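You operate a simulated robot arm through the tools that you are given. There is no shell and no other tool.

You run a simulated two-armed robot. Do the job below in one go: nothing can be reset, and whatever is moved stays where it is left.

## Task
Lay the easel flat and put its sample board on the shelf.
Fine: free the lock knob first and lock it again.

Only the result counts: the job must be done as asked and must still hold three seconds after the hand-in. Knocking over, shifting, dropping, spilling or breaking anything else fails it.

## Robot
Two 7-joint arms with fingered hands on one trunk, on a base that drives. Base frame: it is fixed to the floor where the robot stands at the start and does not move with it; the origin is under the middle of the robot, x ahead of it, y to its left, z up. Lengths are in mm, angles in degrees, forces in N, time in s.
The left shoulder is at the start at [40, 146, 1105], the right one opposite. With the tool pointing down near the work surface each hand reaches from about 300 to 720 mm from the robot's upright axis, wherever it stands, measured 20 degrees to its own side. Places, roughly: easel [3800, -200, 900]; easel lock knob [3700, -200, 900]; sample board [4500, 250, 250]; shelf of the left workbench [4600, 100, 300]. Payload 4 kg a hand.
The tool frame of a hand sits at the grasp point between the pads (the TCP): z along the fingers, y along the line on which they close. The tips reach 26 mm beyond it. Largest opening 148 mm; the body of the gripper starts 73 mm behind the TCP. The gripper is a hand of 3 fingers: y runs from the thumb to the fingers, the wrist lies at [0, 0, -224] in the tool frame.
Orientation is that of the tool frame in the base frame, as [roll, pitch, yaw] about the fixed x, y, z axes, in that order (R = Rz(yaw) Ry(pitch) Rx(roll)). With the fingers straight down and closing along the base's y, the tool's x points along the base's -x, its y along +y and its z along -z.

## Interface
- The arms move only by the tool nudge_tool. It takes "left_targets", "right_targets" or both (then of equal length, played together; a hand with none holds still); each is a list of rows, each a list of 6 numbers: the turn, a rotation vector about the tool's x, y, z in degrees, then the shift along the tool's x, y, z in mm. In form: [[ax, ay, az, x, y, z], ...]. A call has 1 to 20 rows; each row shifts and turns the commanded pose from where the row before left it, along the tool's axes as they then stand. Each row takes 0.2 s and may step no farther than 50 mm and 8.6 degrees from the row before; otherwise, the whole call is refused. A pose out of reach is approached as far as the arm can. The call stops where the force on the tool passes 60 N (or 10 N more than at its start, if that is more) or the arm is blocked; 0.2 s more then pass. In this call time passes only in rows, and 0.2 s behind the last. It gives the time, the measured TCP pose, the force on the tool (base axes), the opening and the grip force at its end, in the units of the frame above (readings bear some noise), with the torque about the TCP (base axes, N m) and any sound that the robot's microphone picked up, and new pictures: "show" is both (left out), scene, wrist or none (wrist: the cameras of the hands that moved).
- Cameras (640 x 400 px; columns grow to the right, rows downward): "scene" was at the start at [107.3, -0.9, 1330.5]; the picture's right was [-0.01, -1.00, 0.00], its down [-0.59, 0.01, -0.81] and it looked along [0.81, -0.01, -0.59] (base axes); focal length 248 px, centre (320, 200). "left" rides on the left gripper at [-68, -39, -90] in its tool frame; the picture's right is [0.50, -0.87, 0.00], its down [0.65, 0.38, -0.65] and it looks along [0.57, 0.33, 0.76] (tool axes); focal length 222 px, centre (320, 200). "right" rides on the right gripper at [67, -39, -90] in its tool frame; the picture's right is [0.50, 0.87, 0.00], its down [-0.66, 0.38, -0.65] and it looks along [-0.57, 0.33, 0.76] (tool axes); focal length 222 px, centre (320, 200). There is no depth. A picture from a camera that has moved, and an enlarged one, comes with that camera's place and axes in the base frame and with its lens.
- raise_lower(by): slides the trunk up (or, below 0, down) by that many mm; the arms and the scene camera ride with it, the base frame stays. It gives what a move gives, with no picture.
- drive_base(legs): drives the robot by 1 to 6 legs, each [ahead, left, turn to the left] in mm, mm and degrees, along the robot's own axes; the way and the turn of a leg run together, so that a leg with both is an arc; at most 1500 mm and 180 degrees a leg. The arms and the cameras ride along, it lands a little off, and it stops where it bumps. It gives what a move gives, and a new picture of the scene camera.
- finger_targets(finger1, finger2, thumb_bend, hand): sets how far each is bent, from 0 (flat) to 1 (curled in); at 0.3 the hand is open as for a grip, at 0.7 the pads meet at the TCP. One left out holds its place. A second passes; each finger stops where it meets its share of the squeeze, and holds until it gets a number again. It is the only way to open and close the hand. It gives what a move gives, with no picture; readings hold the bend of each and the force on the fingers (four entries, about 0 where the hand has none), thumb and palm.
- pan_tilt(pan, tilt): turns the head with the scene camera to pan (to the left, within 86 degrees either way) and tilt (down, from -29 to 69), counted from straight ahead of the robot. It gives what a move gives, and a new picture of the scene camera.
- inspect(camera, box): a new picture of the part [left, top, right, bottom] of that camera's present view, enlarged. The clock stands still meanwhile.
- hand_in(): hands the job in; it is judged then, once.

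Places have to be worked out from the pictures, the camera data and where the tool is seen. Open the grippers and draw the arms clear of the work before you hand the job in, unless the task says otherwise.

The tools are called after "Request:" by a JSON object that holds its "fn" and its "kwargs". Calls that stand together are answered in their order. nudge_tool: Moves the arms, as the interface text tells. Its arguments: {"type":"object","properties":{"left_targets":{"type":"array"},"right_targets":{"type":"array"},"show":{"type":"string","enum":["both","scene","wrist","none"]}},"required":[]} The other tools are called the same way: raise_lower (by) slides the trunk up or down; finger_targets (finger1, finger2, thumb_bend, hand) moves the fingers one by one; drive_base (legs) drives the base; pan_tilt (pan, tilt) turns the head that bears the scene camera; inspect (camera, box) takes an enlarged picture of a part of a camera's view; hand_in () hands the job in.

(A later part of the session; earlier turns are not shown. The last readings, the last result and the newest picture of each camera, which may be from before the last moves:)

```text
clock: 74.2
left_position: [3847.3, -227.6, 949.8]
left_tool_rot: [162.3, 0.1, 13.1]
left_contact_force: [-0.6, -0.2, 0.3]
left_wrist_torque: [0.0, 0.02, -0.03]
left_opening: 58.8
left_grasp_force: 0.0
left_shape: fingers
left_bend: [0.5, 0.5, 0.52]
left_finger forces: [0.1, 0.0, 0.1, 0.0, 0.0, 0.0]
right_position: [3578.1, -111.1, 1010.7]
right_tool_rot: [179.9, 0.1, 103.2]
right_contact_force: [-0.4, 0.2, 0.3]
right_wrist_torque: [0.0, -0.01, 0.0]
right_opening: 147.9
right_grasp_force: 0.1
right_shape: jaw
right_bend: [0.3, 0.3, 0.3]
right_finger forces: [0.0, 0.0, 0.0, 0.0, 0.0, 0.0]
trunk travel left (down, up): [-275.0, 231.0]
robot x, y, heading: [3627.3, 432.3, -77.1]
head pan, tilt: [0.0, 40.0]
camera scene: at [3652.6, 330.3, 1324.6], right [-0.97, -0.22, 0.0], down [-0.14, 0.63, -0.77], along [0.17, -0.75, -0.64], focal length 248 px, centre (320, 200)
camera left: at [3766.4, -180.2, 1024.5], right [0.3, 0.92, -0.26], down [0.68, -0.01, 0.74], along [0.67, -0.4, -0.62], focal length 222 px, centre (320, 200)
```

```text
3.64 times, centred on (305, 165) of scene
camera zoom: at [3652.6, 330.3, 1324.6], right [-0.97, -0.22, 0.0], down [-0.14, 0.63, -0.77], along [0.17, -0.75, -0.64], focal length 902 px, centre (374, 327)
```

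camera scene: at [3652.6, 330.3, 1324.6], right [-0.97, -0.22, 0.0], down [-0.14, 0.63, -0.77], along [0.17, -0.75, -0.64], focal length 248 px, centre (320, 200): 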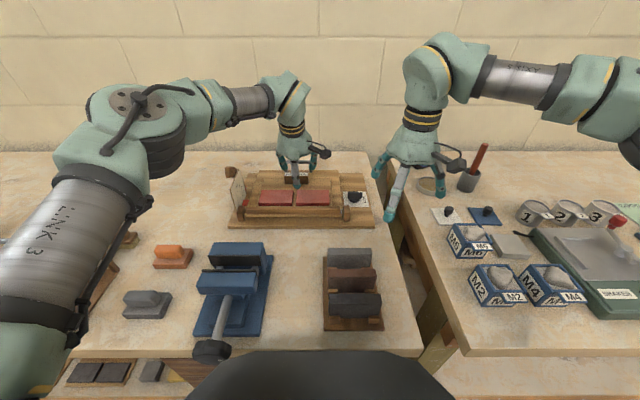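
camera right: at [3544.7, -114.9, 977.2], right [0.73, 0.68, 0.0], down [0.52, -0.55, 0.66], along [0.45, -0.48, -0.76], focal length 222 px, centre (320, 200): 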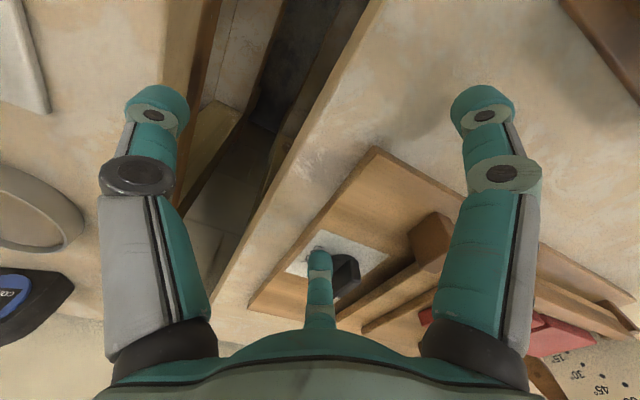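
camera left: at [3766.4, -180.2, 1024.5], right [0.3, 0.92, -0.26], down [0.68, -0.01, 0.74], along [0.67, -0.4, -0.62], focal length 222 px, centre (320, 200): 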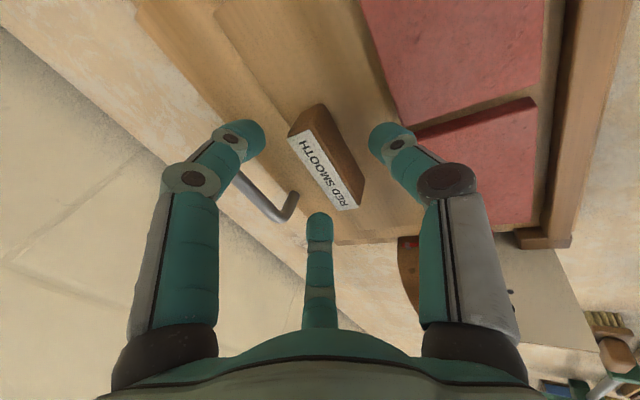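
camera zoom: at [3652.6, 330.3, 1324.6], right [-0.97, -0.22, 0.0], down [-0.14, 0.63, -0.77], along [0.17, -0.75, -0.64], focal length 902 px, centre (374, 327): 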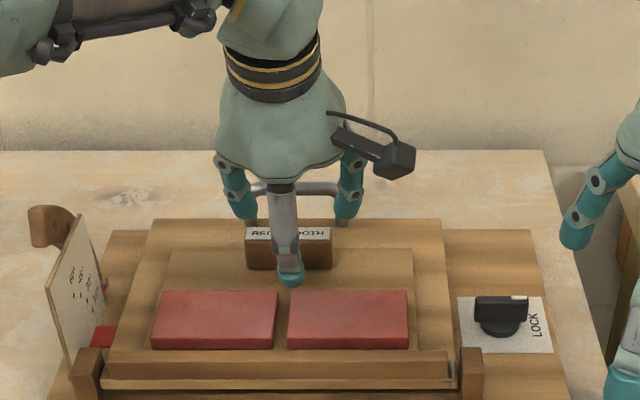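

The block sits neatly between thumb and fingers. I bend the thumb a bit more to stay clear of the tiles, then lower the last 25 mm.

Request:
{"fn": "finger_targets", "kwargs": {"hand": "left", "thumb_bend": 0.57}}

Request:
{"fn": "nudge_tool", "kwargs": {"left_targets": [[0, 0, 0, 0, -2, 8], [0, 0, 0, 0, -2, 8], [0, 0, 0, 0, -2, 7]], "show": "wrist"}}

Request:
{"fn": "inspect", "kwargs": {"camera": "left", "box": [180, 40, 480, 260]}}

Request:
{"fn": "inspect", "kwargs": {"camera": "scene", "box": [240, 110, 370, 220]}}

```text
clock: 75.2
left_position: [3846.9, -226.9, 950.9]
left_tool_rot: [162.3, 0.1, 13.0]
left_contact_force: [-0.5, -0.5, -0.5]
left_wrist_torque: [0.0, -0.02, 0.01]
left_opening: 52.3
left_grasp_force: 0.0
left_shape: fingers
left_bend: [0.5, 0.5, 0.56]
left_finger forces: [0.0, 0.0, 0.0, 0.0, 0.1, 0.1]
right_position: [3577.7, -110.2, 1011.6]
right_tool_rot: [179.9, 0.2, 103.2]
right_contact_force: [-0.7, -0.2, 0.6]
right_wrist_torque: [0.0, 0.02, 0.0]
right_opening: 148.2
right_grasp_force: 0.1
right_shape: jaw
right_bend: [0.3, 0.3, 0.3]
right_finger forces: [0.0, 0.1, 0.1, 0.0, 0.0, 0.0]
trunk travel left (down, up): [-275.0, 231.0]
robot x, y, heading: [3632.2, 431.2, -77.1]
head pan, tilt: [0.0, 40.0]
```

```text
clock: 76.0
left_position: [3847.3, -225.9, 933.9]
left_tool_rot: [161.9, 0.2, 13.1]
left_contact_force: [-1.8, 10.1, 26.2]
left_wrist_torque: [0.93, 0.17, 0.0]
left_opening: 49.0
left_grasp_force: 13.6
left_shape: fingers
left_bend: [0.5, 0.5, 0.56]
left_finger forces: [0.0, 0.0, 0.0, 0.0, 26.8, 0.0]
right_position: [3577.0, -106.5, 1013.3]
right_tool_rot: [179.8, 0.4, 103.1]
right_contact_force: [0.8, -0.5, 0.9]
right_wrist_torque: [0.01, 0.02, 0.0]
right_opening: 147.9
right_grasp_force: 0.0
right_shape: jaw
right_bend: [0.3, 0.3, 0.3]
right_finger forces: [0.1, 0.0, 0.1, 0.0, 0.0, 0.1]
trunk travel left (down, up): [-275.0, 231.0]
robot x, y, heading: [3629.5, 432.2, -77.0]
head pan, tilt: [0.0, 40.0]
camera left: at [3766.4, -176.7, 1008.0], right [0.3, 0.91, -0.27], down [0.68, 0.0, 0.74], along [0.67, -0.4, -0.62], focal length 222 px, centre (320, 200)
```

left: 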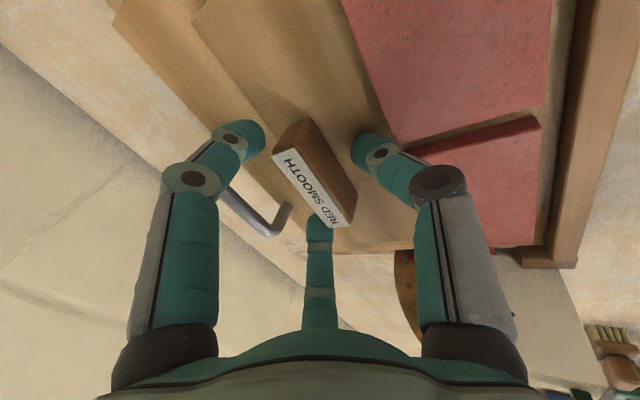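

```text
1.82 times, centred on (330, 150) of left
camera zoom: at [3766.4, -176.7, 1008.0], right [0.3, 0.91, -0.27], down [0.68, 0.0, 0.74], along [0.67, -0.4, -0.62], focal length 404 px, centre (302, 291)
```

zoom: 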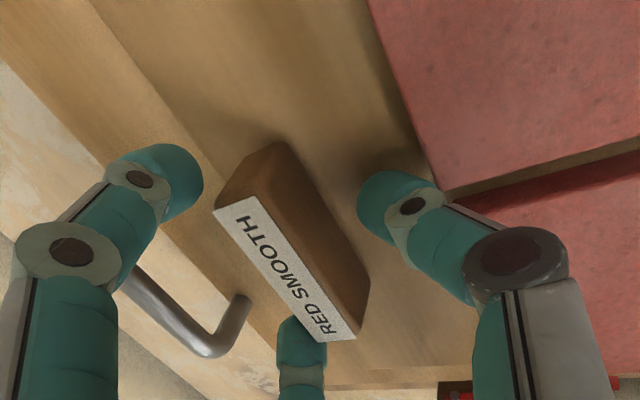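

```text
3.64 times, centred on (305, 165) of scene
camera zoom: at [3650.9, 336.4, 1325.4], right [-0.97, -0.23, 0.0], down [-0.14, 0.62, -0.77], along [0.17, -0.75, -0.64], focal length 902 px, centre (374, 327)
```

zoom: 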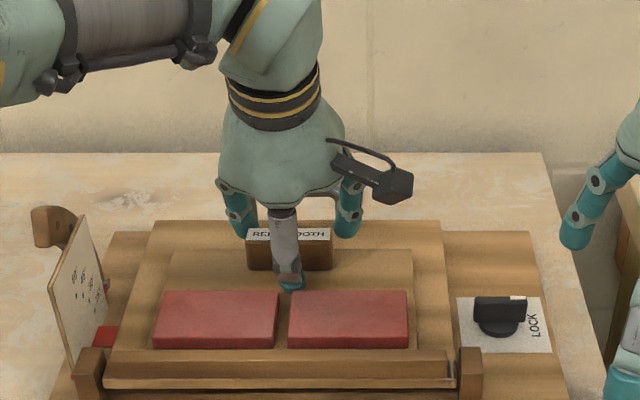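

The thumb touched the sample board (26 N) before the far fingers were low enough on the block, because the hand leans. I lift 14 mm and try to steepen the hand here, where the arm is lower.

Request:
{"fn": "nudge_tool", "kwargs": {"left_targets": [[0, 0, 0, 0, 0, -12], [0, 0, 0, 0, 0, -12]], "show": "none"}}

Request:
{"fn": "nudge_tool", "kwargs": {"left_targets": [[4, 0, 0, 0, 0, 0], [4, 0, 0, 0, 0, 0], [4, 0, 0, 0, 0, 0]], "show": "none"}}

```text
clock: 76.6
left_position: [3846.9, -219.7, 949.8]
left_tool_rot: [162.2, 0.0, 13.1]
left_contact_force: [0.1, 0.3, 0.5]
left_wrist_torque: [0.0, 0.0, -0.03]
left_opening: 52.0
left_grasp_force: 0.1
left_shape: fingers
left_bend: [0.5, 0.5, 0.56]
left_finger forces: [0.0, 0.0, 0.0, 0.0, 0.0, 0.1]
right_position: [3577.0, -110.4, 1013.0]
right_tool_rot: [179.9, 0.2, 103.0]
right_contact_force: [0.0, 0.3, 0.6]
right_wrist_torque: [-0.01, -0.06, 0.0]
right_opening: 147.9
right_grasp_force: 0.0
right_shape: jaw
right_bend: [0.3, 0.3, 0.3]
right_finger forces: [0.0, 0.0, 0.1, 0.0, 0.1, 0.0]
trunk travel left (down, up): [-275.0, 231.0]
robot x, y, heading: [3628.5, 431.2, -77.1]
head pan, tilt: [0.0, 40.0]
```

```text
clock: 77.4
left_position: [3856.1, -194.4, 952.8]
left_tool_rot: [173.9, 0.2, 13.3]
left_contact_force: [1.5, -2.0, 8.0]
left_wrist_torque: [-0.36, 0.28, 0.18]
left_opening: 57.1
left_grasp_force: 3.6
left_shape: fingers
left_bend: [0.49, 0.5, 0.56]
left_finger forces: [7.8, 0.0, 0.0, 0.0, 0.0, 0.0]
left hand out of reach, approached as far as the arm can: row 2, 3
right_position: [3578.1, -111.2, 1012.9]
right_tool_rot: [180.0, 0.2, 103.1]
right_contact_force: [-0.1, -0.4, -0.7]
right_wrist_torque: [0.02, 0.02, 0.0]
right_opening: 148.1
right_grasp_force: 0.1
right_shape: jaw
right_bend: [0.3, 0.3, 0.3]
right_finger forces: [0.1, 0.1, 0.1, 0.0, 0.0, 0.1]
trunk travel left (down, up): [-275.0, 231.0]
robot x, y, heading: [3631.3, 432.5, -76.9]
head pan, tilt: [0.0, 40.0]
```

The arm reached the steeper angle only by drawing the hand back, and a finger now touches something lightly. I lift the hand straight up to get clear before re-planning.

Request:
{"fn": "nudge_tool", "kwargs": {"left_targets": [[0, 0, 0, 0, 0, -20], [0, 0, 0, 0, 0, -25], [0, 0, 0, 0, 0, -30]], "show": "both"}}

Request:
{"fn": "inspect", "kwargs": {"camera": "scene", "box": [215, 130, 385, 235]}}

```text
clock: 78.2
left_position: [3858.3, -185.6, 975.8]
left_tool_rot: [174.3, 0.2, 13.1]
left_contact_force: [-0.7, 0.2, -0.1]
left_wrist_torque: [0.0, 0.01, 0.03]
left_opening: 52.5
left_grasp_force: 0.1
left_shape: fingers
left_bend: [0.5, 0.5, 0.56]
left_finger forces: [0.0, 0.0, 0.0, 0.0, 0.1, 0.0]
left hand out of reach, approached as far as the arm can: row 1, 2, 3
right_position: [3577.2, -110.3, 1011.6]
right_tool_rot: [179.9, 0.1, 103.1]
right_contact_force: [-0.2, 0.8, 0.7]
right_wrist_torque: [-0.02, 0.05, 0.02]
right_opening: 147.8
right_grasp_force: 0.0
right_shape: jaw
right_bend: [0.3, 0.3, 0.3]
right_finger forces: [0.0, 0.0, 0.1, 0.0, 0.0, 0.1]
trunk travel left (down, up): [-275.0, 231.0]
robot x, y, heading: [3630.9, 436.3, -77.0]
head pan, tilt: [0.0, 40.0]
camera scene: at [3652.1, 330.5, 1324.7], right [-0.97, -0.23, 0.0], down [-0.14, 0.63, -0.77], along [0.17, -0.75, -0.64], focal length 248 px, centre (320, 200)
camera left: at [3781.0, -153.7, 1062.7], right [0.29, 0.95, -0.09], down [0.71, -0.15, 0.69], along [0.64, -0.26, -0.72], focal length 222 px, centre (320, 200)
```

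scene: 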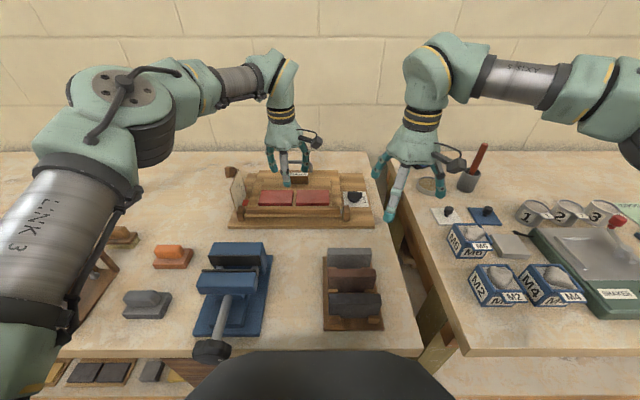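
left: 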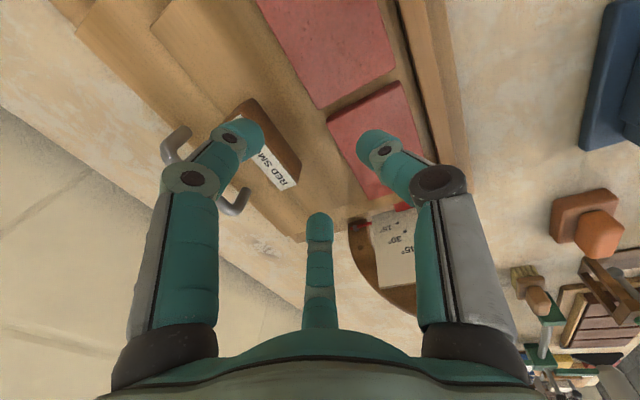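

```text
3.76 times, centred on (300, 182) of scene
camera zoom: at [3652.1, 330.5, 1324.7], right [-0.97, -0.23, 0.0], down [-0.14, 0.63, -0.77], along [0.17, -0.75, -0.64], focal length 934 px, centre (395, 266)
```

zoom: 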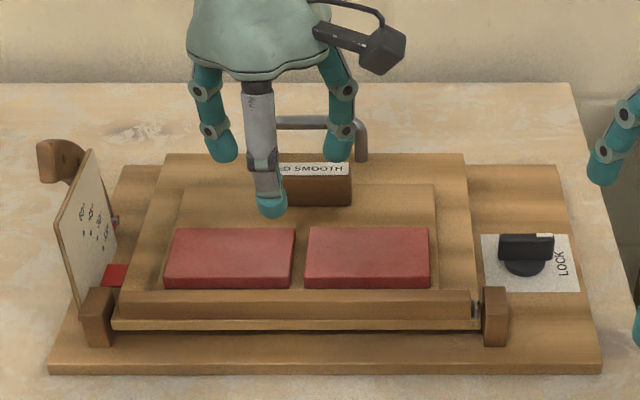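

Nothing has been disturbed. Turning the robot about 48° to the right brings my left shoulder nearly 90 mm closer to the easel without moving the base nearer, so I first pull the left hand up and back, then turn.

Request:
{"fn": "nudge_tool", "kwargs": {"left_targets": [[0, 0, 0, 0, -40, -15], [0, 0, 0, 0, -40, -15], [0, 0, 0, 0, -40, -15], [0, 0, 0, 0, -30, 0]], "show": "none"}}

Request:
{"fn": "drive_base", "kwargs": {"legs": [[-15, 0, 0], [0, 0, -48]]}}

Request:
{"fn": "pan_tilt", "kwargs": {"pan": 48, "tilt": 45}}

```text
clock: 79.2
left_position: [3824.9, -33.5, 1006.8]
left_tool_rot: [174.3, 0.1, 13.1]
left_contact_force: [0.6, 0.5, 0.7]
left_wrist_torque: [-0.03, 0.02, 0.01]
left_opening: 52.8
left_grasp_force: 0.1
left_shape: fingers
left_bend: [0.5, 0.5, 0.56]
left_finger forces: [0.1, 0.0, 0.0, 0.1, 0.0, 0.0]
right_position: [3579.3, -109.1, 1011.5]
right_tool_rot: [180.0, 0.1, 103.1]
right_contact_force: [-0.1, 1.2, -0.1]
right_wrist_torque: [0.02, 0.02, -0.01]
right_opening: 147.8
right_grasp_force: 0.1
right_shape: jaw
right_bend: [0.3, 0.3, 0.3]
right_finger forces: [0.0, 0.1, 0.0, 0.0, 0.0, 0.0]
trunk travel left (down, up): [-275.0, 231.0]
robot x, y, heading: [3632.0, 436.2, -77.0]
head pan, tilt: [0.0, 40.0]
```

```text
clock: 82.2
left_position: [3407.2, -10.4, 1007.0]
left_tool_rot: [174.3, 0.2, -35.0]
left_contact_force: [0.5, -0.2, -0.6]
left_wrist_torque: [0.02, 0.03, 0.02]
left_opening: 52.7
left_grasp_force: 0.0
left_shape: fingers
left_bend: [0.5, 0.5, 0.56]
left_finger forces: [0.0, 0.0, 0.0, 0.0, 0.0, 0.0]
right_position: [3185.6, 121.5, 1011.8]
right_tool_rot: [179.9, 0.1, 55.0]
right_contact_force: [0.3, -0.7, 0.0]
right_wrist_torque: [0.0, 0.01, -0.04]
right_opening: 147.7
right_grasp_force: 0.1
right_shape: jaw
right_bend: [0.3, 0.3, 0.3]
right_finger forces: [0.1, 0.0, 0.1, 0.0, 0.0, 0.0]
trunk travel left (down, up): [-275.0, 231.0]
robot x, y, heading: [3623.5, 445.3, -125.3]
head pan, tilt: [0.0, 40.0]
camera scene: at [3564.8, 361.8, 1324.7], right [-0.82, 0.57, 0.0], down [0.37, 0.53, -0.77], along [-0.44, -0.63, -0.64], focal length 248 px, centre (320, 200)
```

scene: 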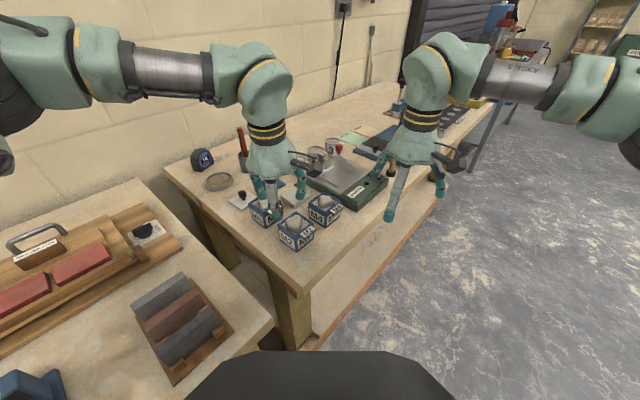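

```text
clock: 83.3
left_position: [3408.4, -10.7, 1006.5]
left_tool_rot: [174.3, 0.1, -34.9]
left_contact_force: [-0.3, 0.0, 0.2]
left_wrist_torque: [0.01, 0.02, -0.02]
left_opening: 52.5
left_grasp_force: 0.0
left_shape: fingers
left_bend: [0.5, 0.5, 0.56]
left_finger forces: [0.0, 0.0, 0.1, 0.0, 0.0, 0.1]
right_position: [3187.2, 122.2, 1012.0]
right_tool_rot: [179.9, 0.1, 55.0]
right_contact_force: [-0.1, 0.4, -0.2]
right_wrist_torque: [0.0, 0.0, -0.03]
right_opening: 148.2
right_grasp_force: 0.0
right_shape: jaw
right_bend: [0.3, 0.3, 0.3]
right_finger forces: [0.1, 0.0, 0.1, 0.0, 0.0, 0.1]
trunk travel left (down, up): [-275.0, 231.0]
robot x, y, heading: [3625.5, 447.0, -125.2]
head pan, tilt: [48.0, 45.0]
camera scene: at [3631.7, 352.1, 1317.5], right [-0.97, -0.22, 0.0], down [-0.16, 0.69, -0.71], along [0.16, -0.69, -0.71], focal length 248 px, centre (320, 200)
```

scene: 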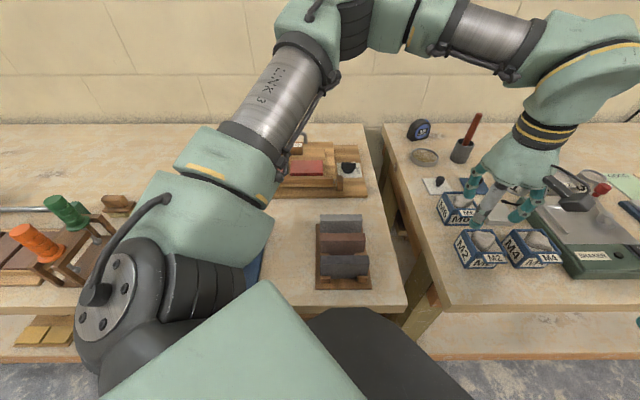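

The robot now stands turned at heading −125°, with the left shoulder straight in front of the easel's block. I turn the left hand back square to the bench and swing it over toward the easel, well above everything.

Request:
{"fn": "nudge_tool", "kwargs": {"left_targets": [[0, 0, -8, 0, 0, -15], [0, 0, -8, 0, 0, -15], [0, 0, -8, 0, 0, 0], [0, 0, -8, 0, 0, 0], [0, 0, -8, 0, 0, 0], [0, 0, -8, 0, 0, 0], [0, 0, 0, 38, 28, 0], [0, 0, 0, 38, 28, 0], [0, 0, 0, 38, 28, 0], [0, 0, 0, 38, 28, 0], [0, 0, 0, 38, 28, 0], [0, 0, 0, 38, 28, 0], [0, 0, 0, 38, 28, 0], [0, 0, 0, 38, 28, 0]], "show": "both"}}

```text
clock: 86.3
left_position: [3758.2, -158.3, 1026.9]
left_tool_rot: [176.3, 4.2, 12.8]
left_contact_force: [0.1, -0.3, 0.2]
left_wrist_torque: [0.0, 0.06, 0.02]
left_opening: 52.5
left_grasp_force: 0.0
left_shape: fingers
left_bend: [0.5, 0.5, 0.56]
left_finger forces: [0.0, 0.0, 0.0, 0.1, 0.1, 0.0]
right_position: [3187.3, 121.4, 1012.7]
right_tool_rot: [-180.0, 0.2, 55.0]
right_contact_force: [-0.3, -0.7, -0.5]
right_wrist_torque: [-0.02, 0.03, 0.01]
right_opening: 148.0
right_grasp_force: 0.1
right_shape: jaw
right_bend: [0.3, 0.3, 0.3]
right_finger forces: [0.1, 0.1, 0.1, 0.0, 0.0, 0.0]
trunk travel left (down, up): [-275.0, 231.0]
robot x, y, heading: [3629.7, 446.1, -125.1]
head pan, tilt: [48.0, 45.0]
camera scene: at [3633.3, 351.9, 1317.4], right [-0.97, -0.22, 0.0], down [-0.16, 0.69, -0.71], along [0.16, -0.69, -0.71], focal length 248 px, centre (320, 200)
camera left: at [3688.2, -127.7, 1120.9], right [0.29, 0.95, -0.09], down [0.76, -0.17, 0.63], along [0.58, -0.25, -0.77], focal length 222 px, centre (320, 200)
```

scene: 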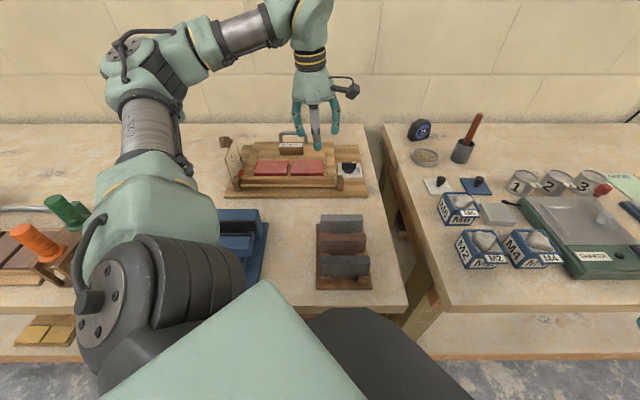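
left: 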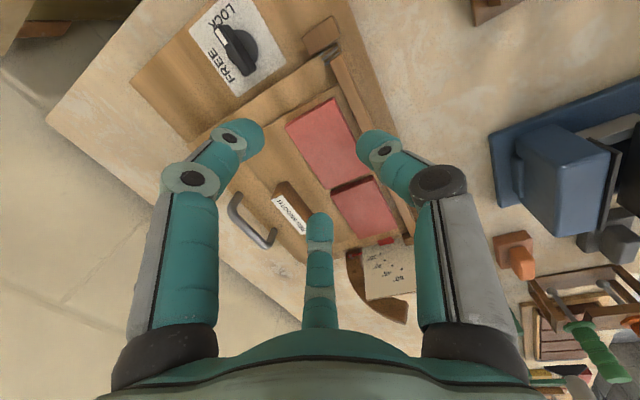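

The hand is over the easel at (663, −7) in bench coordinates with a small sideways lean. I straighten it and move it above the label block.

Request:
{"fn": "nudge_tool", "kwargs": {"left_targets": [[3.5, 4.2, 0, 0, 0, 0], [0, 0, 0, 24.3, 31, 0], [0, 0, 0, 24.3, 31, 0], [0, 0, 0, 24.3, 31, 10]], "show": "both"}}

Request:
{"fn": "inspect", "kwargs": {"camera": "left", "box": [180, 40, 480, 260]}}

```text
clock: 87.3
left_position: [3847.3, -233.3, 1019.5]
left_tool_rot: [179.9, 0.1, 12.8]
left_contact_force: [-0.2, -1.0, -0.8]
left_wrist_torque: [-0.02, 0.02, 0.0]
left_opening: 52.6
left_grasp_force: 0.0
left_shape: fingers
left_bend: [0.5, 0.5, 0.56]
left_finger forces: [0.0, 0.0, 0.1, 0.0, 0.1, 0.1]
right_position: [3186.5, 122.0, 1011.5]
right_tool_rot: [-179.9, 0.0, 54.8]
right_contact_force: [0.5, -0.2, 0.0]
right_wrist_torque: [-0.02, -0.02, 0.0]
right_opening: 148.0
right_grasp_force: 0.1
right_shape: jaw
right_bend: [0.3, 0.3, 0.3]
right_finger forces: [0.0, 0.1, 0.1, 0.0, 0.0, 0.0]
trunk travel left (down, up): [-275.0, 231.0]
robot x, y, heading: [3626.1, 447.5, -125.1]
head pan, tilt: [48.0, 45.0]
camera scene: at [3632.2, 351.7, 1317.4], right [-0.97, -0.22, 0.0], down [-0.16, 0.69, -0.71], along [0.16, -0.69, -0.71], focal length 248 px, centre (320, 200)
camera left: at [3773.2, -209.2, 1109.7], right [0.29, 0.96, 0.0], down [0.72, -0.22, 0.65], along [0.62, -0.2, -0.76], focal length 222 px, centre (320, 200)
```

scene: 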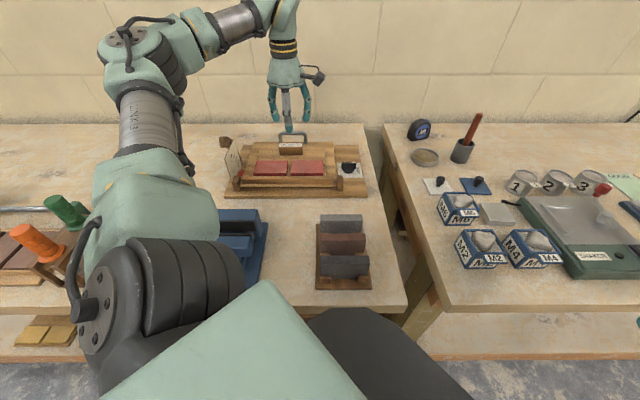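
left: 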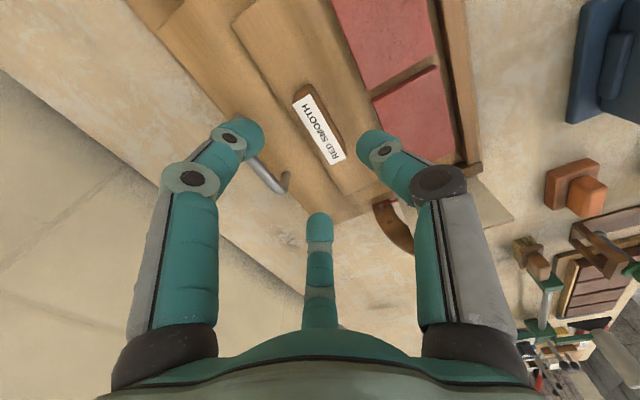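

```text
1.82 times, centred on (330, 150) of left
camera zoom: at [3773.2, -209.2, 1109.7], right [0.29, 0.96, 0.0], down [0.72, -0.22, 0.65], along [0.62, -0.2, -0.76], focal length 404 px, centre (302, 291)
```

zoom: 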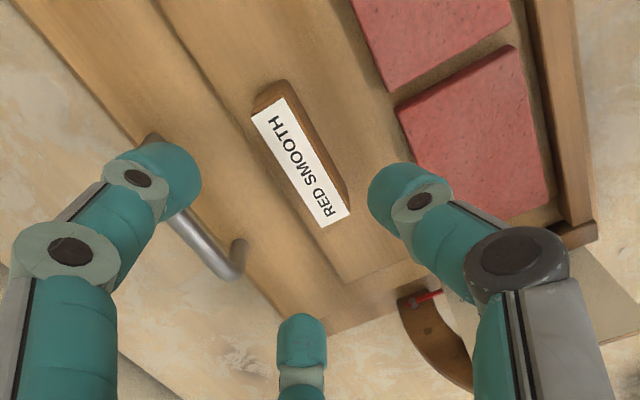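

The hand is exactly vertical and the block lies under its centre within 2 mm. I lower it around the block.

Request:
{"fn": "nudge_tool", "kwargs": {"left_targets": [[0, 0, 0, 1, 2, 30], [0, 0, 0, 0, 0, 30], [0, 0, 0, 0, 0, 18], [0, 0, 0, 0, 0, 9]], "show": "wrist"}}

Request:
{"fn": "inspect", "kwargs": {"camera": "left", "box": [180, 60, 480, 280]}}

Request:
{"fn": "inspect", "kwargs": {"camera": "scene", "box": [220, 80, 370, 205]}}

```text
clock: 88.3
left_position: [3848.4, -235.1, 931.3]
left_tool_rot: [179.7, 0.1, 13.0]
left_contact_force: [0.4, -0.3, 0.2]
left_wrist_torque: [0.02, -0.01, 0.02]
left_opening: 52.6
left_grasp_force: 0.0
left_shape: fingers
left_bend: [0.5, 0.5, 0.56]
left_finger forces: [0.0, 0.0, 0.0, 0.1, 0.1, 0.1]
right_position: [3186.0, 122.2, 1012.0]
right_tool_rot: [-179.9, 0.1, 55.0]
right_contact_force: [-0.2, 0.2, 0.3]
right_wrist_torque: [-0.01, 0.0, -0.01]
right_opening: 148.0
right_grasp_force: 0.1
right_shape: jaw
right_bend: [0.3, 0.3, 0.3]
right_finger forces: [0.1, 0.0, 0.1, 0.0, 0.0, 0.1]
trunk travel left (down, up): [-275.0, 231.0]
robot x, y, heading: [3624.7, 446.7, -125.1]
head pan, tilt: [48.0, 45.0]
camera left: at [3774.3, -210.9, 1022.0], right [0.29, 0.96, 0.0], down [0.72, -0.22, 0.65], along [0.62, -0.19, -0.76], focal length 222 px, centre (320, 200)
```

left: 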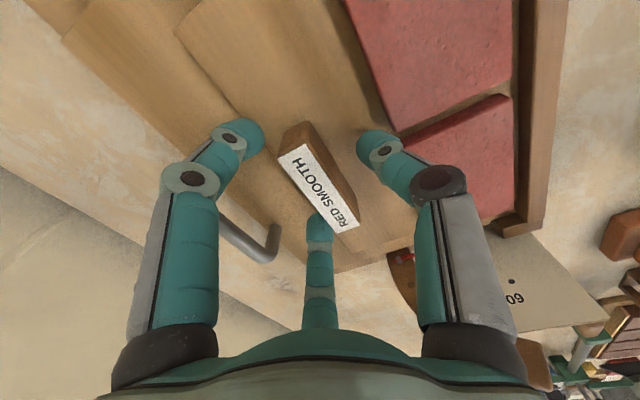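

```text
1.82 times, centred on (330, 170) of left
camera zoom: at [3774.3, -210.9, 1022.0], right [0.29, 0.96, 0.0], down [0.72, -0.22, 0.65], along [0.62, -0.19, -0.76], focal length 404 px, centre (302, 254)
```

zoom: 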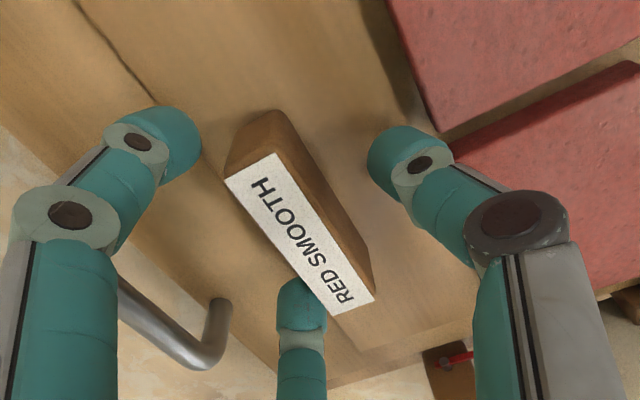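

```text
3.20 times, centred on (295, 142) of scene
camera zoom: at [3632.1, 351.8, 1317.4], right [-0.97, -0.22, 0.0], down [-0.16, 0.69, -0.71], along [0.16, -0.69, -0.71], focal length 794 px, centre (400, 384)
```

zoom: 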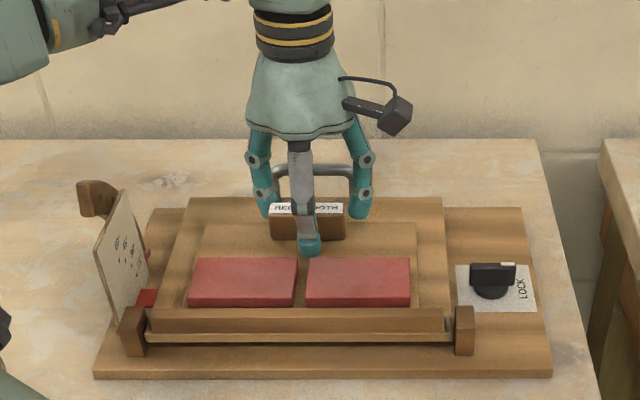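

No contact yet at z 931. I lower 5 mm more and close the fingers on the block.

Request:
{"fn": "nudge_tool", "kwargs": {"left_targets": [[0, 0, 0, 0, 0, 5]], "show": "none"}}

Request:
{"fn": "finger_targets", "kwargs": {"hand": "left", "finger1": 0.75, "finger2": 0.75, "thumb_bend": 0.75}}

Request:
{"fn": "inspect", "kwargs": {"camera": "left", "box": [180, 60, 480, 280]}}

Request:
{"fn": "inspect", "kwargs": {"camera": "scene", "box": [220, 80, 370, 205]}}

```text
clock: 88.7
left_position: [3847.6, -233.9, 926.7]
left_tool_rot: [179.7, 0.1, 13.0]
left_contact_force: [0.2, 0.6, 1.2]
left_wrist_torque: [-0.05, -0.1, 0.0]
left_opening: 52.7
left_grasp_force: 1.1
left_shape: fingers
left_bend: [0.5, 0.5, 0.56]
left_finger forces: [0.0, 1.7, 0.1, 0.1, 0.0, 0.0]
right_position: [3186.1, 122.0, 1011.5]
right_tool_rot: [179.9, 0.1, 55.0]
right_contact_force: [0.9, 0.0, -0.9]
right_wrist_torque: [-0.03, -0.02, 0.0]
right_opening: 148.1
right_grasp_force: 0.2
right_shape: jaw
right_bend: [0.3, 0.3, 0.3]
right_finger forces: [0.0, 0.1, 0.0, 0.0, 0.0, 0.1]
trunk travel left (down, up): [-275.0, 231.0]
robot x, y, heading: [3624.6, 449.3, -124.9]
head pan, tilt: [48.0, 45.0]
```

```text
clock: 89.7
left_position: [3848.9, -234.4, 926.2]
left_tool_rot: [179.7, 0.1, 13.1]
left_contact_force: [0.1, -0.9, 0.0]
left_wrist_torque: [-0.02, -0.01, 0.01]
left_opening: 19.4
left_grasp_force: 15.6
left_shape: fingers
left_bend: [0.63, 0.63, 0.67]
left_finger forces: [8.0, 8.0, 0.1, 0.0, 14.4, 0.0]
right_position: [3186.3, 122.0, 1011.3]
right_tool_rot: [-180.0, 0.0, 55.0]
right_contact_force: [-0.1, -0.8, 0.0]
right_wrist_torque: [0.0, 0.02, 0.0]
right_opening: 148.0
right_grasp_force: 0.1
right_shape: jaw
right_bend: [0.3, 0.3, 0.3]
right_finger forces: [0.1, 0.1, 0.0, 0.1, 0.0, 0.1]
trunk travel left (down, up): [-275.0, 231.0]
robot x, y, heading: [3622.1, 447.1, -125.2]
head pan, tilt: [48.0, 45.0]
```

```text
1.82 times, centred on (330, 170) of left
camera zoom: at [3774.2, -211.2, 1017.1], right [0.29, 0.96, 0.0], down [0.72, -0.22, 0.65], along [0.62, -0.19, -0.76], focal length 404 px, centre (302, 254)
```

zoom: 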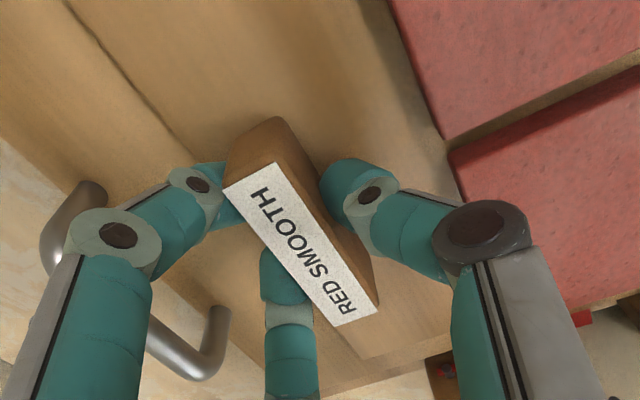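

```text
3.20 times, centred on (295, 142) of scene
camera zoom: at [3632.1, 351.5, 1317.4], right [-0.97, -0.22, 0.0], down [-0.16, 0.69, -0.71], along [0.16, -0.69, -0.71], focal length 794 px, centre (400, 384)
```

zoom: 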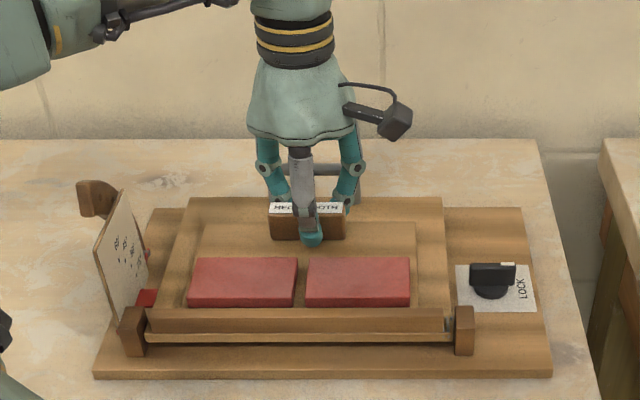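

The block is held (opening 19 mm, grip about 16 N). I try for a firmer squeeze before lifting.

Request:
{"fn": "finger_targets", "kwargs": {"hand": "left", "finger1": 1.0, "finger2": 1.0, "thumb_bend": 1.0}}

Request:
{"fn": "nudge_tool", "kwargs": {"left_targets": [[0, 0, 0, 0, 0, -5], [0, 0, 0, 0, 0, -8], [0, 0, 0, 0, 0, -8]], "show": "none"}}

Request:
{"fn": "inspect", "kwargs": {"camera": "scene", "box": [220, 80, 370, 205]}}

Request:
{"fn": "inspect", "kwargs": {"camera": "left", "box": [180, 0, 640, 300]}}

```text
clock: 90.7
left_position: [3849.1, -234.5, 925.3]
left_tool_rot: [179.8, 0.1, 13.0]
left_contact_force: [-0.3, -0.4, -2.3]
left_wrist_torque: [-0.23, -0.05, 0.01]
left_opening: 18.3
left_grasp_force: 23.1
left_shape: fingers
left_bend: [0.62, 0.62, 0.64]
left_finger forces: [11.7, 11.6, 0.1, 0.0, 22.8, 0.0]
right_position: [3186.2, 121.3, 1012.3]
right_tool_rot: [180.0, 0.1, 55.1]
right_contact_force: [-0.8, -0.8, 0.1]
right_wrist_torque: [-0.03, -0.02, -0.01]
right_opening: 147.6
right_grasp_force: 0.1
right_shape: jaw
right_bend: [0.3, 0.3, 0.3]
right_finger forces: [0.1, 0.0, 0.0, 0.1, 0.1, 0.0]
trunk travel left (down, up): [-275.0, 231.0]
robot x, y, heading: [3628.4, 445.2, -125.3]
head pan, tilt: [48.0, 45.0]
```

```text
clock: 91.5
left_position: [3848.2, -235.4, 948.8]
left_tool_rot: [179.8, 0.1, 13.0]
left_contact_force: [0.6, -0.4, -3.7]
left_wrist_torque: [-0.21, -0.01, -0.01]
left_opening: 18.2
left_grasp_force: 23.7
left_shape: fingers
left_bend: [0.62, 0.62, 0.64]
left_finger forces: [11.8, 11.7, 0.0, 0.0, 23.0, 0.0]
right_position: [3187.7, 122.4, 1010.8]
right_tool_rot: [180.0, 0.2, 55.0]
right_contact_force: [0.6, -0.7, 0.2]
right_wrist_torque: [-0.02, 0.01, -0.01]
right_opening: 148.0
right_grasp_force: 0.1
right_shape: jaw
right_bend: [0.3, 0.3, 0.3]
right_finger forces: [0.0, 0.1, 0.0, 0.0, 0.0, 0.0]
trunk travel left (down, up): [-275.0, 231.0]
robot x, y, heading: [3621.2, 446.7, -125.0]
head pan, tilt: [48.0, 45.0]
```

```text
3.20 times, centred on (295, 142) of scene
camera zoom: at [3632.1, 351.7, 1317.4], right [-0.97, -0.22, 0.0], down [-0.16, 0.69, -0.71], along [0.16, -0.69, -0.71], focal length 794 px, centre (400, 384)
```

zoom: 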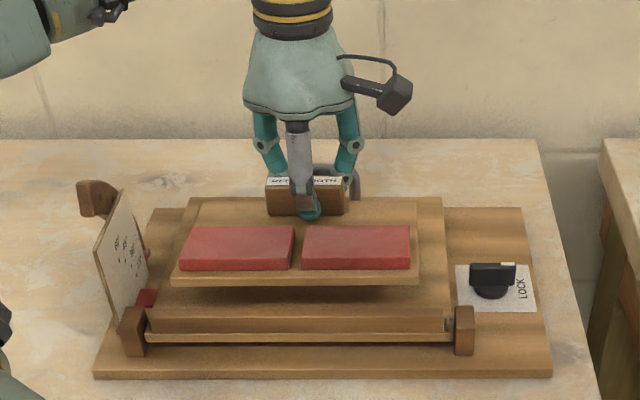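

```text
1.33 times, centred on (410, 150) of left
camera zoom: at [3774.3, -211.0, 1038.6], right [0.29, 0.96, 0.0], down [0.72, -0.22, 0.65], along [0.62, -0.19, -0.76], focal length 296 px, centre (200, 267)
```

zoom: 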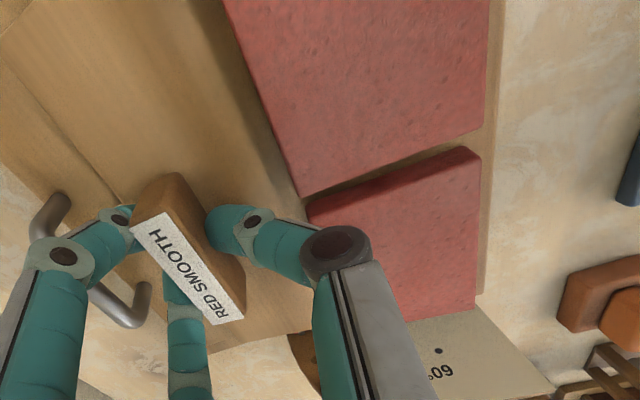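

The sample board is lifted level (about 3.7 N of weight), clear of the easel. I raise it further and draw it toward me over the bench.

Request:
{"fn": "nudge_tool", "kwargs": {"left_targets": [[0, 0, 0, 0, 0, -15], [0, 0, 0, 0, 0, -20], [0, 0, 0, 0, 0, -25], [0, 0, 0, 0, -15, -10], [0, 0, 0, 0, -25, 0], [0, 0, 0, 0, -35, 0], [0, 0, 0, 0, -35, 0], [0, 0, 0, 0, -35, 0]], "show": "both"}}

```text
clock: 93.3
left_position: [3816.8, -91.0, 1018.2]
left_tool_rot: [179.8, 0.2, 13.1]
left_contact_force: [0.5, 1.1, -4.2]
left_wrist_torque: [-0.22, -0.02, -0.01]
left_opening: 17.8
left_grasp_force: 22.7
left_shape: fingers
left_bend: [0.62, 0.62, 0.64]
left_finger forces: [11.7, 11.4, 0.0, 0.0, 22.8, 0.0]
right_position: [3185.6, 122.3, 1010.2]
right_tool_rot: [180.0, 0.2, 55.1]
right_contact_force: [0.6, 0.4, -0.5]
right_wrist_torque: [-0.02, 0.02, 0.02]
right_opening: 148.0
right_grasp_force: 0.0
right_shape: jaw
right_bend: [0.3, 0.3, 0.3]
right_finger forces: [0.0, 0.0, 0.0, 0.0, 0.1, 0.0]
trunk travel left (down, up): [-275.0, 231.0]
robot x, y, heading: [3625.6, 449.5, -125.0]
head pan, tilt: [48.0, 45.0]
camera scene: at [3632.1, 352.5, 1317.5], right [-0.97, -0.22, 0.0], down [-0.16, 0.69, -0.71], along [0.16, -0.69, -0.71], focal length 248 px, centre (320, 200)
camera left: at [3742.0, -67.8, 1108.3], right [0.29, 0.96, 0.0], down [0.72, -0.22, 0.65], along [0.63, -0.19, -0.76], focal length 222 px, centre (320, 200)
```

scene: 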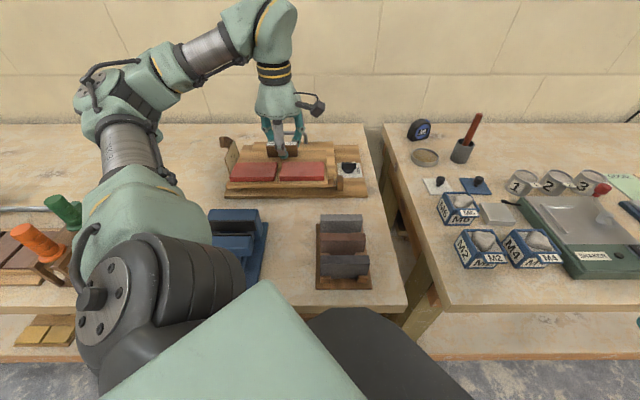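
left: 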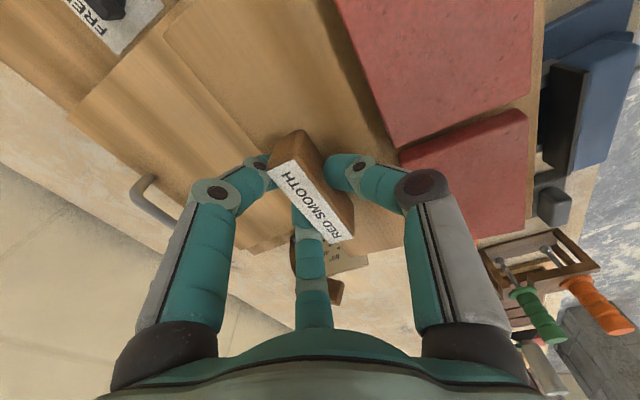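

The board is held steady. I back the base straight away from the bench by 350 mm and then turn back to face it squarely.

Request:
{"fn": "drive_base", "kwargs": {"legs": [[-234, -260, 0], [0, 0, 48]]}}

Request:
{"fn": "pan_tilt", "kwargs": {"pan": 25, "tilt": 35}}

```text
clock: 97.8
left_position: [4076.7, 578.4, 1017.5]
left_tool_rot: [179.9, 0.1, 61.6]
left_contact_force: [-0.2, -0.5, -3.5]
left_wrist_torque: [-0.1, -0.19, -0.02]
left_opening: 17.4
left_grasp_force: 22.1
left_shape: fingers
left_bend: [0.62, 0.62, 0.64]
left_finger forces: [11.5, 11.2, 0.0, 0.0, 22.2, 0.1]
right_position: [3498.4, 249.1, 1012.4]
right_tool_rot: [180.0, 0.0, 103.6]
right_contact_force: [-0.6, 0.2, 0.7]
right_wrist_torque: [0.0, 0.01, 0.0]
right_opening: 148.0
right_grasp_force: 0.0
right_shape: jaw
right_bend: [0.3, 0.3, 0.3]
right_finger forces: [0.0, 0.0, 0.1, 0.0, 0.1, 0.1]
trunk travel left (down, up): [-275.0, 231.0]
robot x, y, heading: [3544.1, 792.1, -76.4]
head pan, tilt: [48.0, 45.0]
camera scene: at [3622.2, 734.8, 1317.4], right [-0.48, -0.88, 0.0], down [-0.62, 0.34, -0.71], along [0.62, -0.34, -0.71], focal length 248 px, centre (320, 200)
```

scene: 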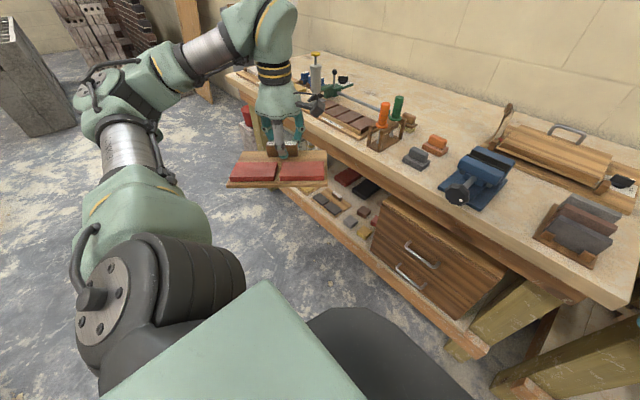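

```text
clock: 98.7
left_position: [4077.3, 578.2, 1016.8]
left_tool_rot: [179.8, 0.2, 61.6]
left_contact_force: [-0.4, -0.4, -4.4]
left_wrist_torque: [-0.15, -0.13, -0.02]
left_opening: 17.6
left_grasp_force: 21.7
left_shape: fingers
left_bend: [0.62, 0.62, 0.64]
left_finger forces: [11.4, 11.2, 0.0, 0.1, 22.1, 0.1]
right_position: [3498.7, 249.1, 1011.6]
right_tool_rot: [-180.0, 0.1, 103.5]
right_contact_force: [0.6, 0.9, -0.5]
right_wrist_torque: [-0.02, -0.04, 0.02]
right_opening: 147.8
right_grasp_force: 0.1
right_shape: jaw
right_bend: [0.3, 0.3, 0.3]
right_finger forces: [0.0, 0.0, 0.1, 0.0, 0.1, 0.0]
trunk travel left (down, up): [-275.0, 231.0]
robot x, y, heading: [3545.3, 791.3, -76.6]
head pan, tilt: [25.0, 35.0]
camera scene: at [3605.5, 704.7, 1332.2], right [-0.78, -0.62, 0.0], down [-0.36, 0.45, -0.82], along [0.51, -0.64, -0.57], focal length 248 px, centre (320, 200)
```

scene: 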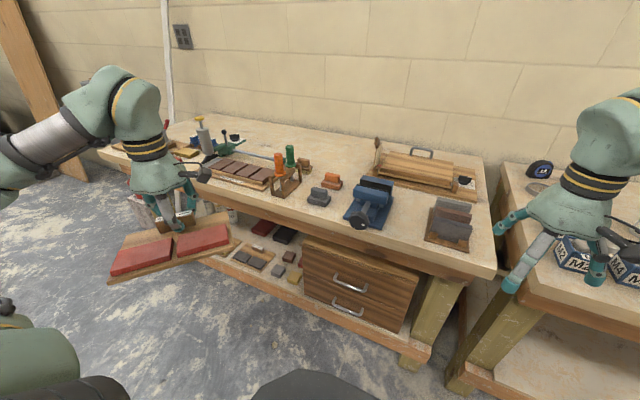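

The board is carried level. I square the left hand to the robot again and tuck it in front of me before driving along the bench to the shelf's free end.

Request:
{"fn": "nudge_tool", "kwargs": {"left_targets": [[0, 0, 8.1, 0, 0, 0], [0, 0, 8.1, 0, 0, 0], [0, 0, 8.1, 0, 0, 0], [0, 0, 8.1, 0, 0, 0], [0, 0, 8.1, 0, 0, 0], [0, 0, 8.1, 0, 0, 0], [0, 0, 0, -40, 16, 0], [0, 0, 0, -40, 16, 0], [0, 0, 0, -40, 16, 0], [0, 0, 0, -40, 16, 0], [0, 0, 0, -40, 16, 0], [0, 0, 0, -40, 16, 0]], "show": "scene"}}

Request:
{"fn": "drive_base", "kwargs": {"legs": [[0, 900, 0]]}}

Request:
{"fn": "pan_tilt", "kwargs": {"pan": 20, "tilt": 45}}

```text
clock: 101.3
left_position: [3796.3, 399.5, 994.6]
left_tool_rot: [180.0, -0.2, 12.8]
left_contact_force: [-0.2, -0.2, -4.1]
left_wrist_torque: [-0.15, -0.03, -0.03]
left_opening: 17.5
left_grasp_force: 22.5
left_shape: fingers
left_bend: [0.62, 0.62, 0.64]
left_finger forces: [11.9, 11.5, 0.0, 0.0, 22.1, 0.1]
left hand out of reach, approached as far as the arm can: row 4, 5, 6
right_position: [3497.4, 247.5, 1010.8]
right_tool_rot: [179.9, 0.0, 103.5]
right_contact_force: [0.2, -0.1, 0.3]
right_wrist_torque: [-0.01, -0.02, -0.01]
right_opening: 147.9
right_grasp_force: 0.1
right_shape: jaw
right_bend: [0.3, 0.3, 0.3]
right_finger forces: [0.1, 0.1, 0.1, 0.1, 0.1, 0.1]
trunk travel left (down, up): [-275.0, 231.0]
robot x, y, heading: [3546.6, 790.0, -76.6]
head pan, tilt: [25.0, 35.0]
camera scene: at [3603.5, 703.1, 1332.2], right [-0.78, -0.62, 0.0], down [-0.36, 0.45, -0.82], along [0.51, -0.64, -0.57], focal length 248 px, centre (320, 200)
```

scene: 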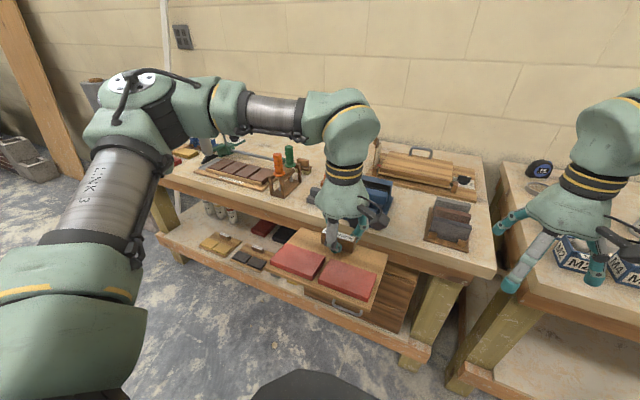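

```text
clock: 106.0
left_position: [4674.6, 607.4, 993.3]
left_tool_rot: [179.8, -0.1, 12.7]
left_contact_force: [0.1, -0.8, -3.3]
left_wrist_torque: [-0.15, -0.03, -0.01]
left_opening: 17.6
left_grasp_force: 22.5
left_shape: fingers
left_bend: [0.62, 0.62, 0.64]
left_finger forces: [12.1, 11.3, 0.1, 0.1, 22.1, 0.0]
right_position: [4374.5, 456.1, 1011.8]
right_tool_rot: [179.9, 0.1, 103.5]
right_contact_force: [-0.8, 0.5, 0.8]
right_wrist_torque: [-0.01, -0.01, -0.01]
right_opening: 148.0
right_grasp_force: 0.1
right_shape: jaw
right_bend: [0.3, 0.3, 0.3]
right_finger forces: [0.0, 0.1, 0.1, 0.1, 0.1, 0.0]
trunk travel left (down, up): [-275.0, 231.0]
robot x, y, heading: [4424.3, 1002.1, -76.8]
head pan, tilt: [25.0, 35.0]
camera scene: at [4482.5, 912.5, 1332.2], right [-0.79, -0.62, 0.0], down [-0.36, 0.45, -0.82], along [0.51, -0.64, -0.57], focal length 248 px, centre (320, 200)
```

scene: 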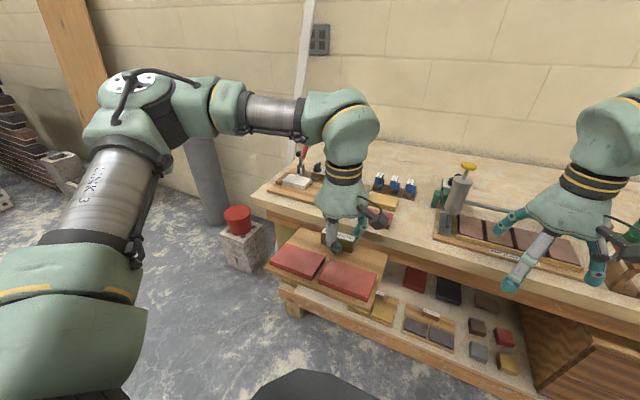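

```text
clock: 106.8
left_position: [4673.5, 609.3, 993.8]
left_tool_rot: [179.8, -0.1, 12.7]
left_contact_force: [0.5, -0.3, -4.1]
left_wrist_torque: [-0.18, -0.03, 0.03]
left_opening: 17.6
left_grasp_force: 22.5
left_shape: fingers
left_bend: [0.62, 0.62, 0.64]
left_finger forces: [12.2, 11.4, 0.0, 0.0, 22.1, 0.0]
right_position: [4375.2, 456.7, 1011.5]
right_tool_rot: [179.9, 0.1, 103.5]
right_contact_force: [-0.1, 0.7, 0.9]
right_wrist_torque: [0.02, -0.02, 0.02]
right_opening: 148.0
right_grasp_force: 0.0
right_shape: jaw
right_bend: [0.3, 0.3, 0.3]
right_finger forces: [0.0, 0.0, 0.1, 0.0, 0.0, 0.0]
trunk travel left (down, up): [-275.0, 231.0]
robot x, y, heading: [4426.6, 1000.8, -76.8]
head pan, tilt: [20.0, 45.0]
camera scene: at [4472.8, 913.7, 1317.4], right [-0.84, -0.55, 0.0], down [-0.39, 0.59, -0.71], along [0.39, -0.59, -0.71], focal length 248 px, centre (320, 200)
```

scene: 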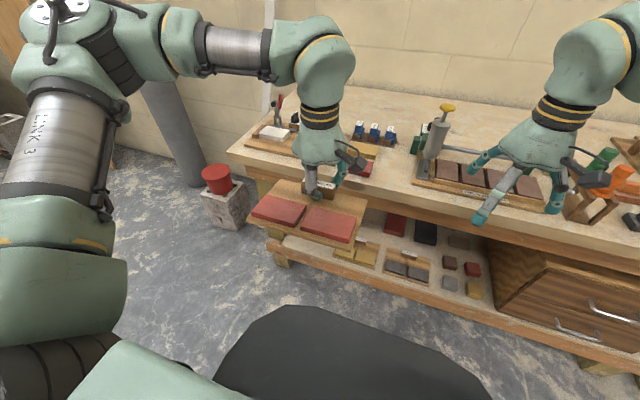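

I am now opposite the shelf's left part, but the held board hides the free spot. I raise the hand with the board to look beneath it.

Request:
{"fn": "nudge_tool", "kwargs": {"left_targets": [[0, 0, 0, 0, 10, -40], [0, 0, 0, 0, 10, -40], [0, 0, 0, 0, 10, -40], [0, 0, 0, 0, 0, -40], [0, 0, 0, 0, 0, -40]], "show": "scene"}}

```text
clock: 108.0
left_position: [4679.5, 579.5, 1184.2]
left_tool_rot: [179.8, -0.1, 12.8]
left_contact_force: [0.4, -0.8, -3.5]
left_wrist_torque: [-0.14, -0.02, 0.0]
left_opening: 17.4
left_grasp_force: 23.5
left_shape: fingers
left_bend: [0.62, 0.62, 0.64]
left_finger forces: [12.9, 11.5, 0.1, 0.0, 22.8, 0.0]
left hand out of reach, approached as far as the arm can: row 5
right_position: [4373.8, 457.4, 1011.8]
right_tool_rot: [179.9, 0.1, 103.3]
right_contact_force: [1.1, -0.6, -1.1]
right_wrist_torque: [0.02, 0.02, -0.01]
right_opening: 147.8
right_grasp_force: 0.0
right_shape: jaw
right_bend: [0.3, 0.3, 0.3]
right_finger forces: [0.0, 0.1, 0.1, 0.0, 0.0, 0.1]
trunk travel left (down, up): [-275.0, 231.0]
robot x, y, heading: [4422.7, 999.4, -76.6]
head pan, tilt: [20.0, 45.0]
camera scene: at [4472.0, 914.0, 1317.4], right [-0.84, -0.55, 0.0], down [-0.39, 0.59, -0.71], along [0.39, -0.59, -0.71], focal length 248 px, centre (320, 200)
```

scene: 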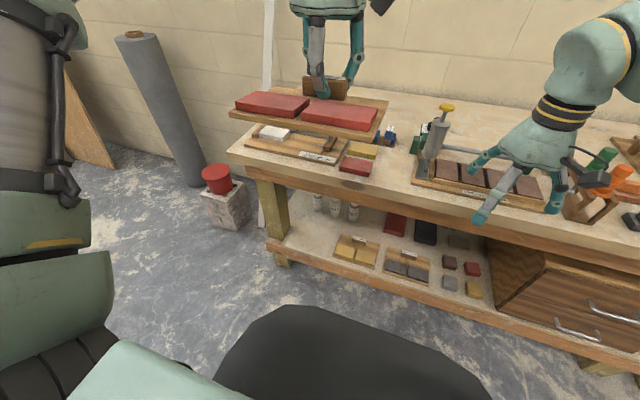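

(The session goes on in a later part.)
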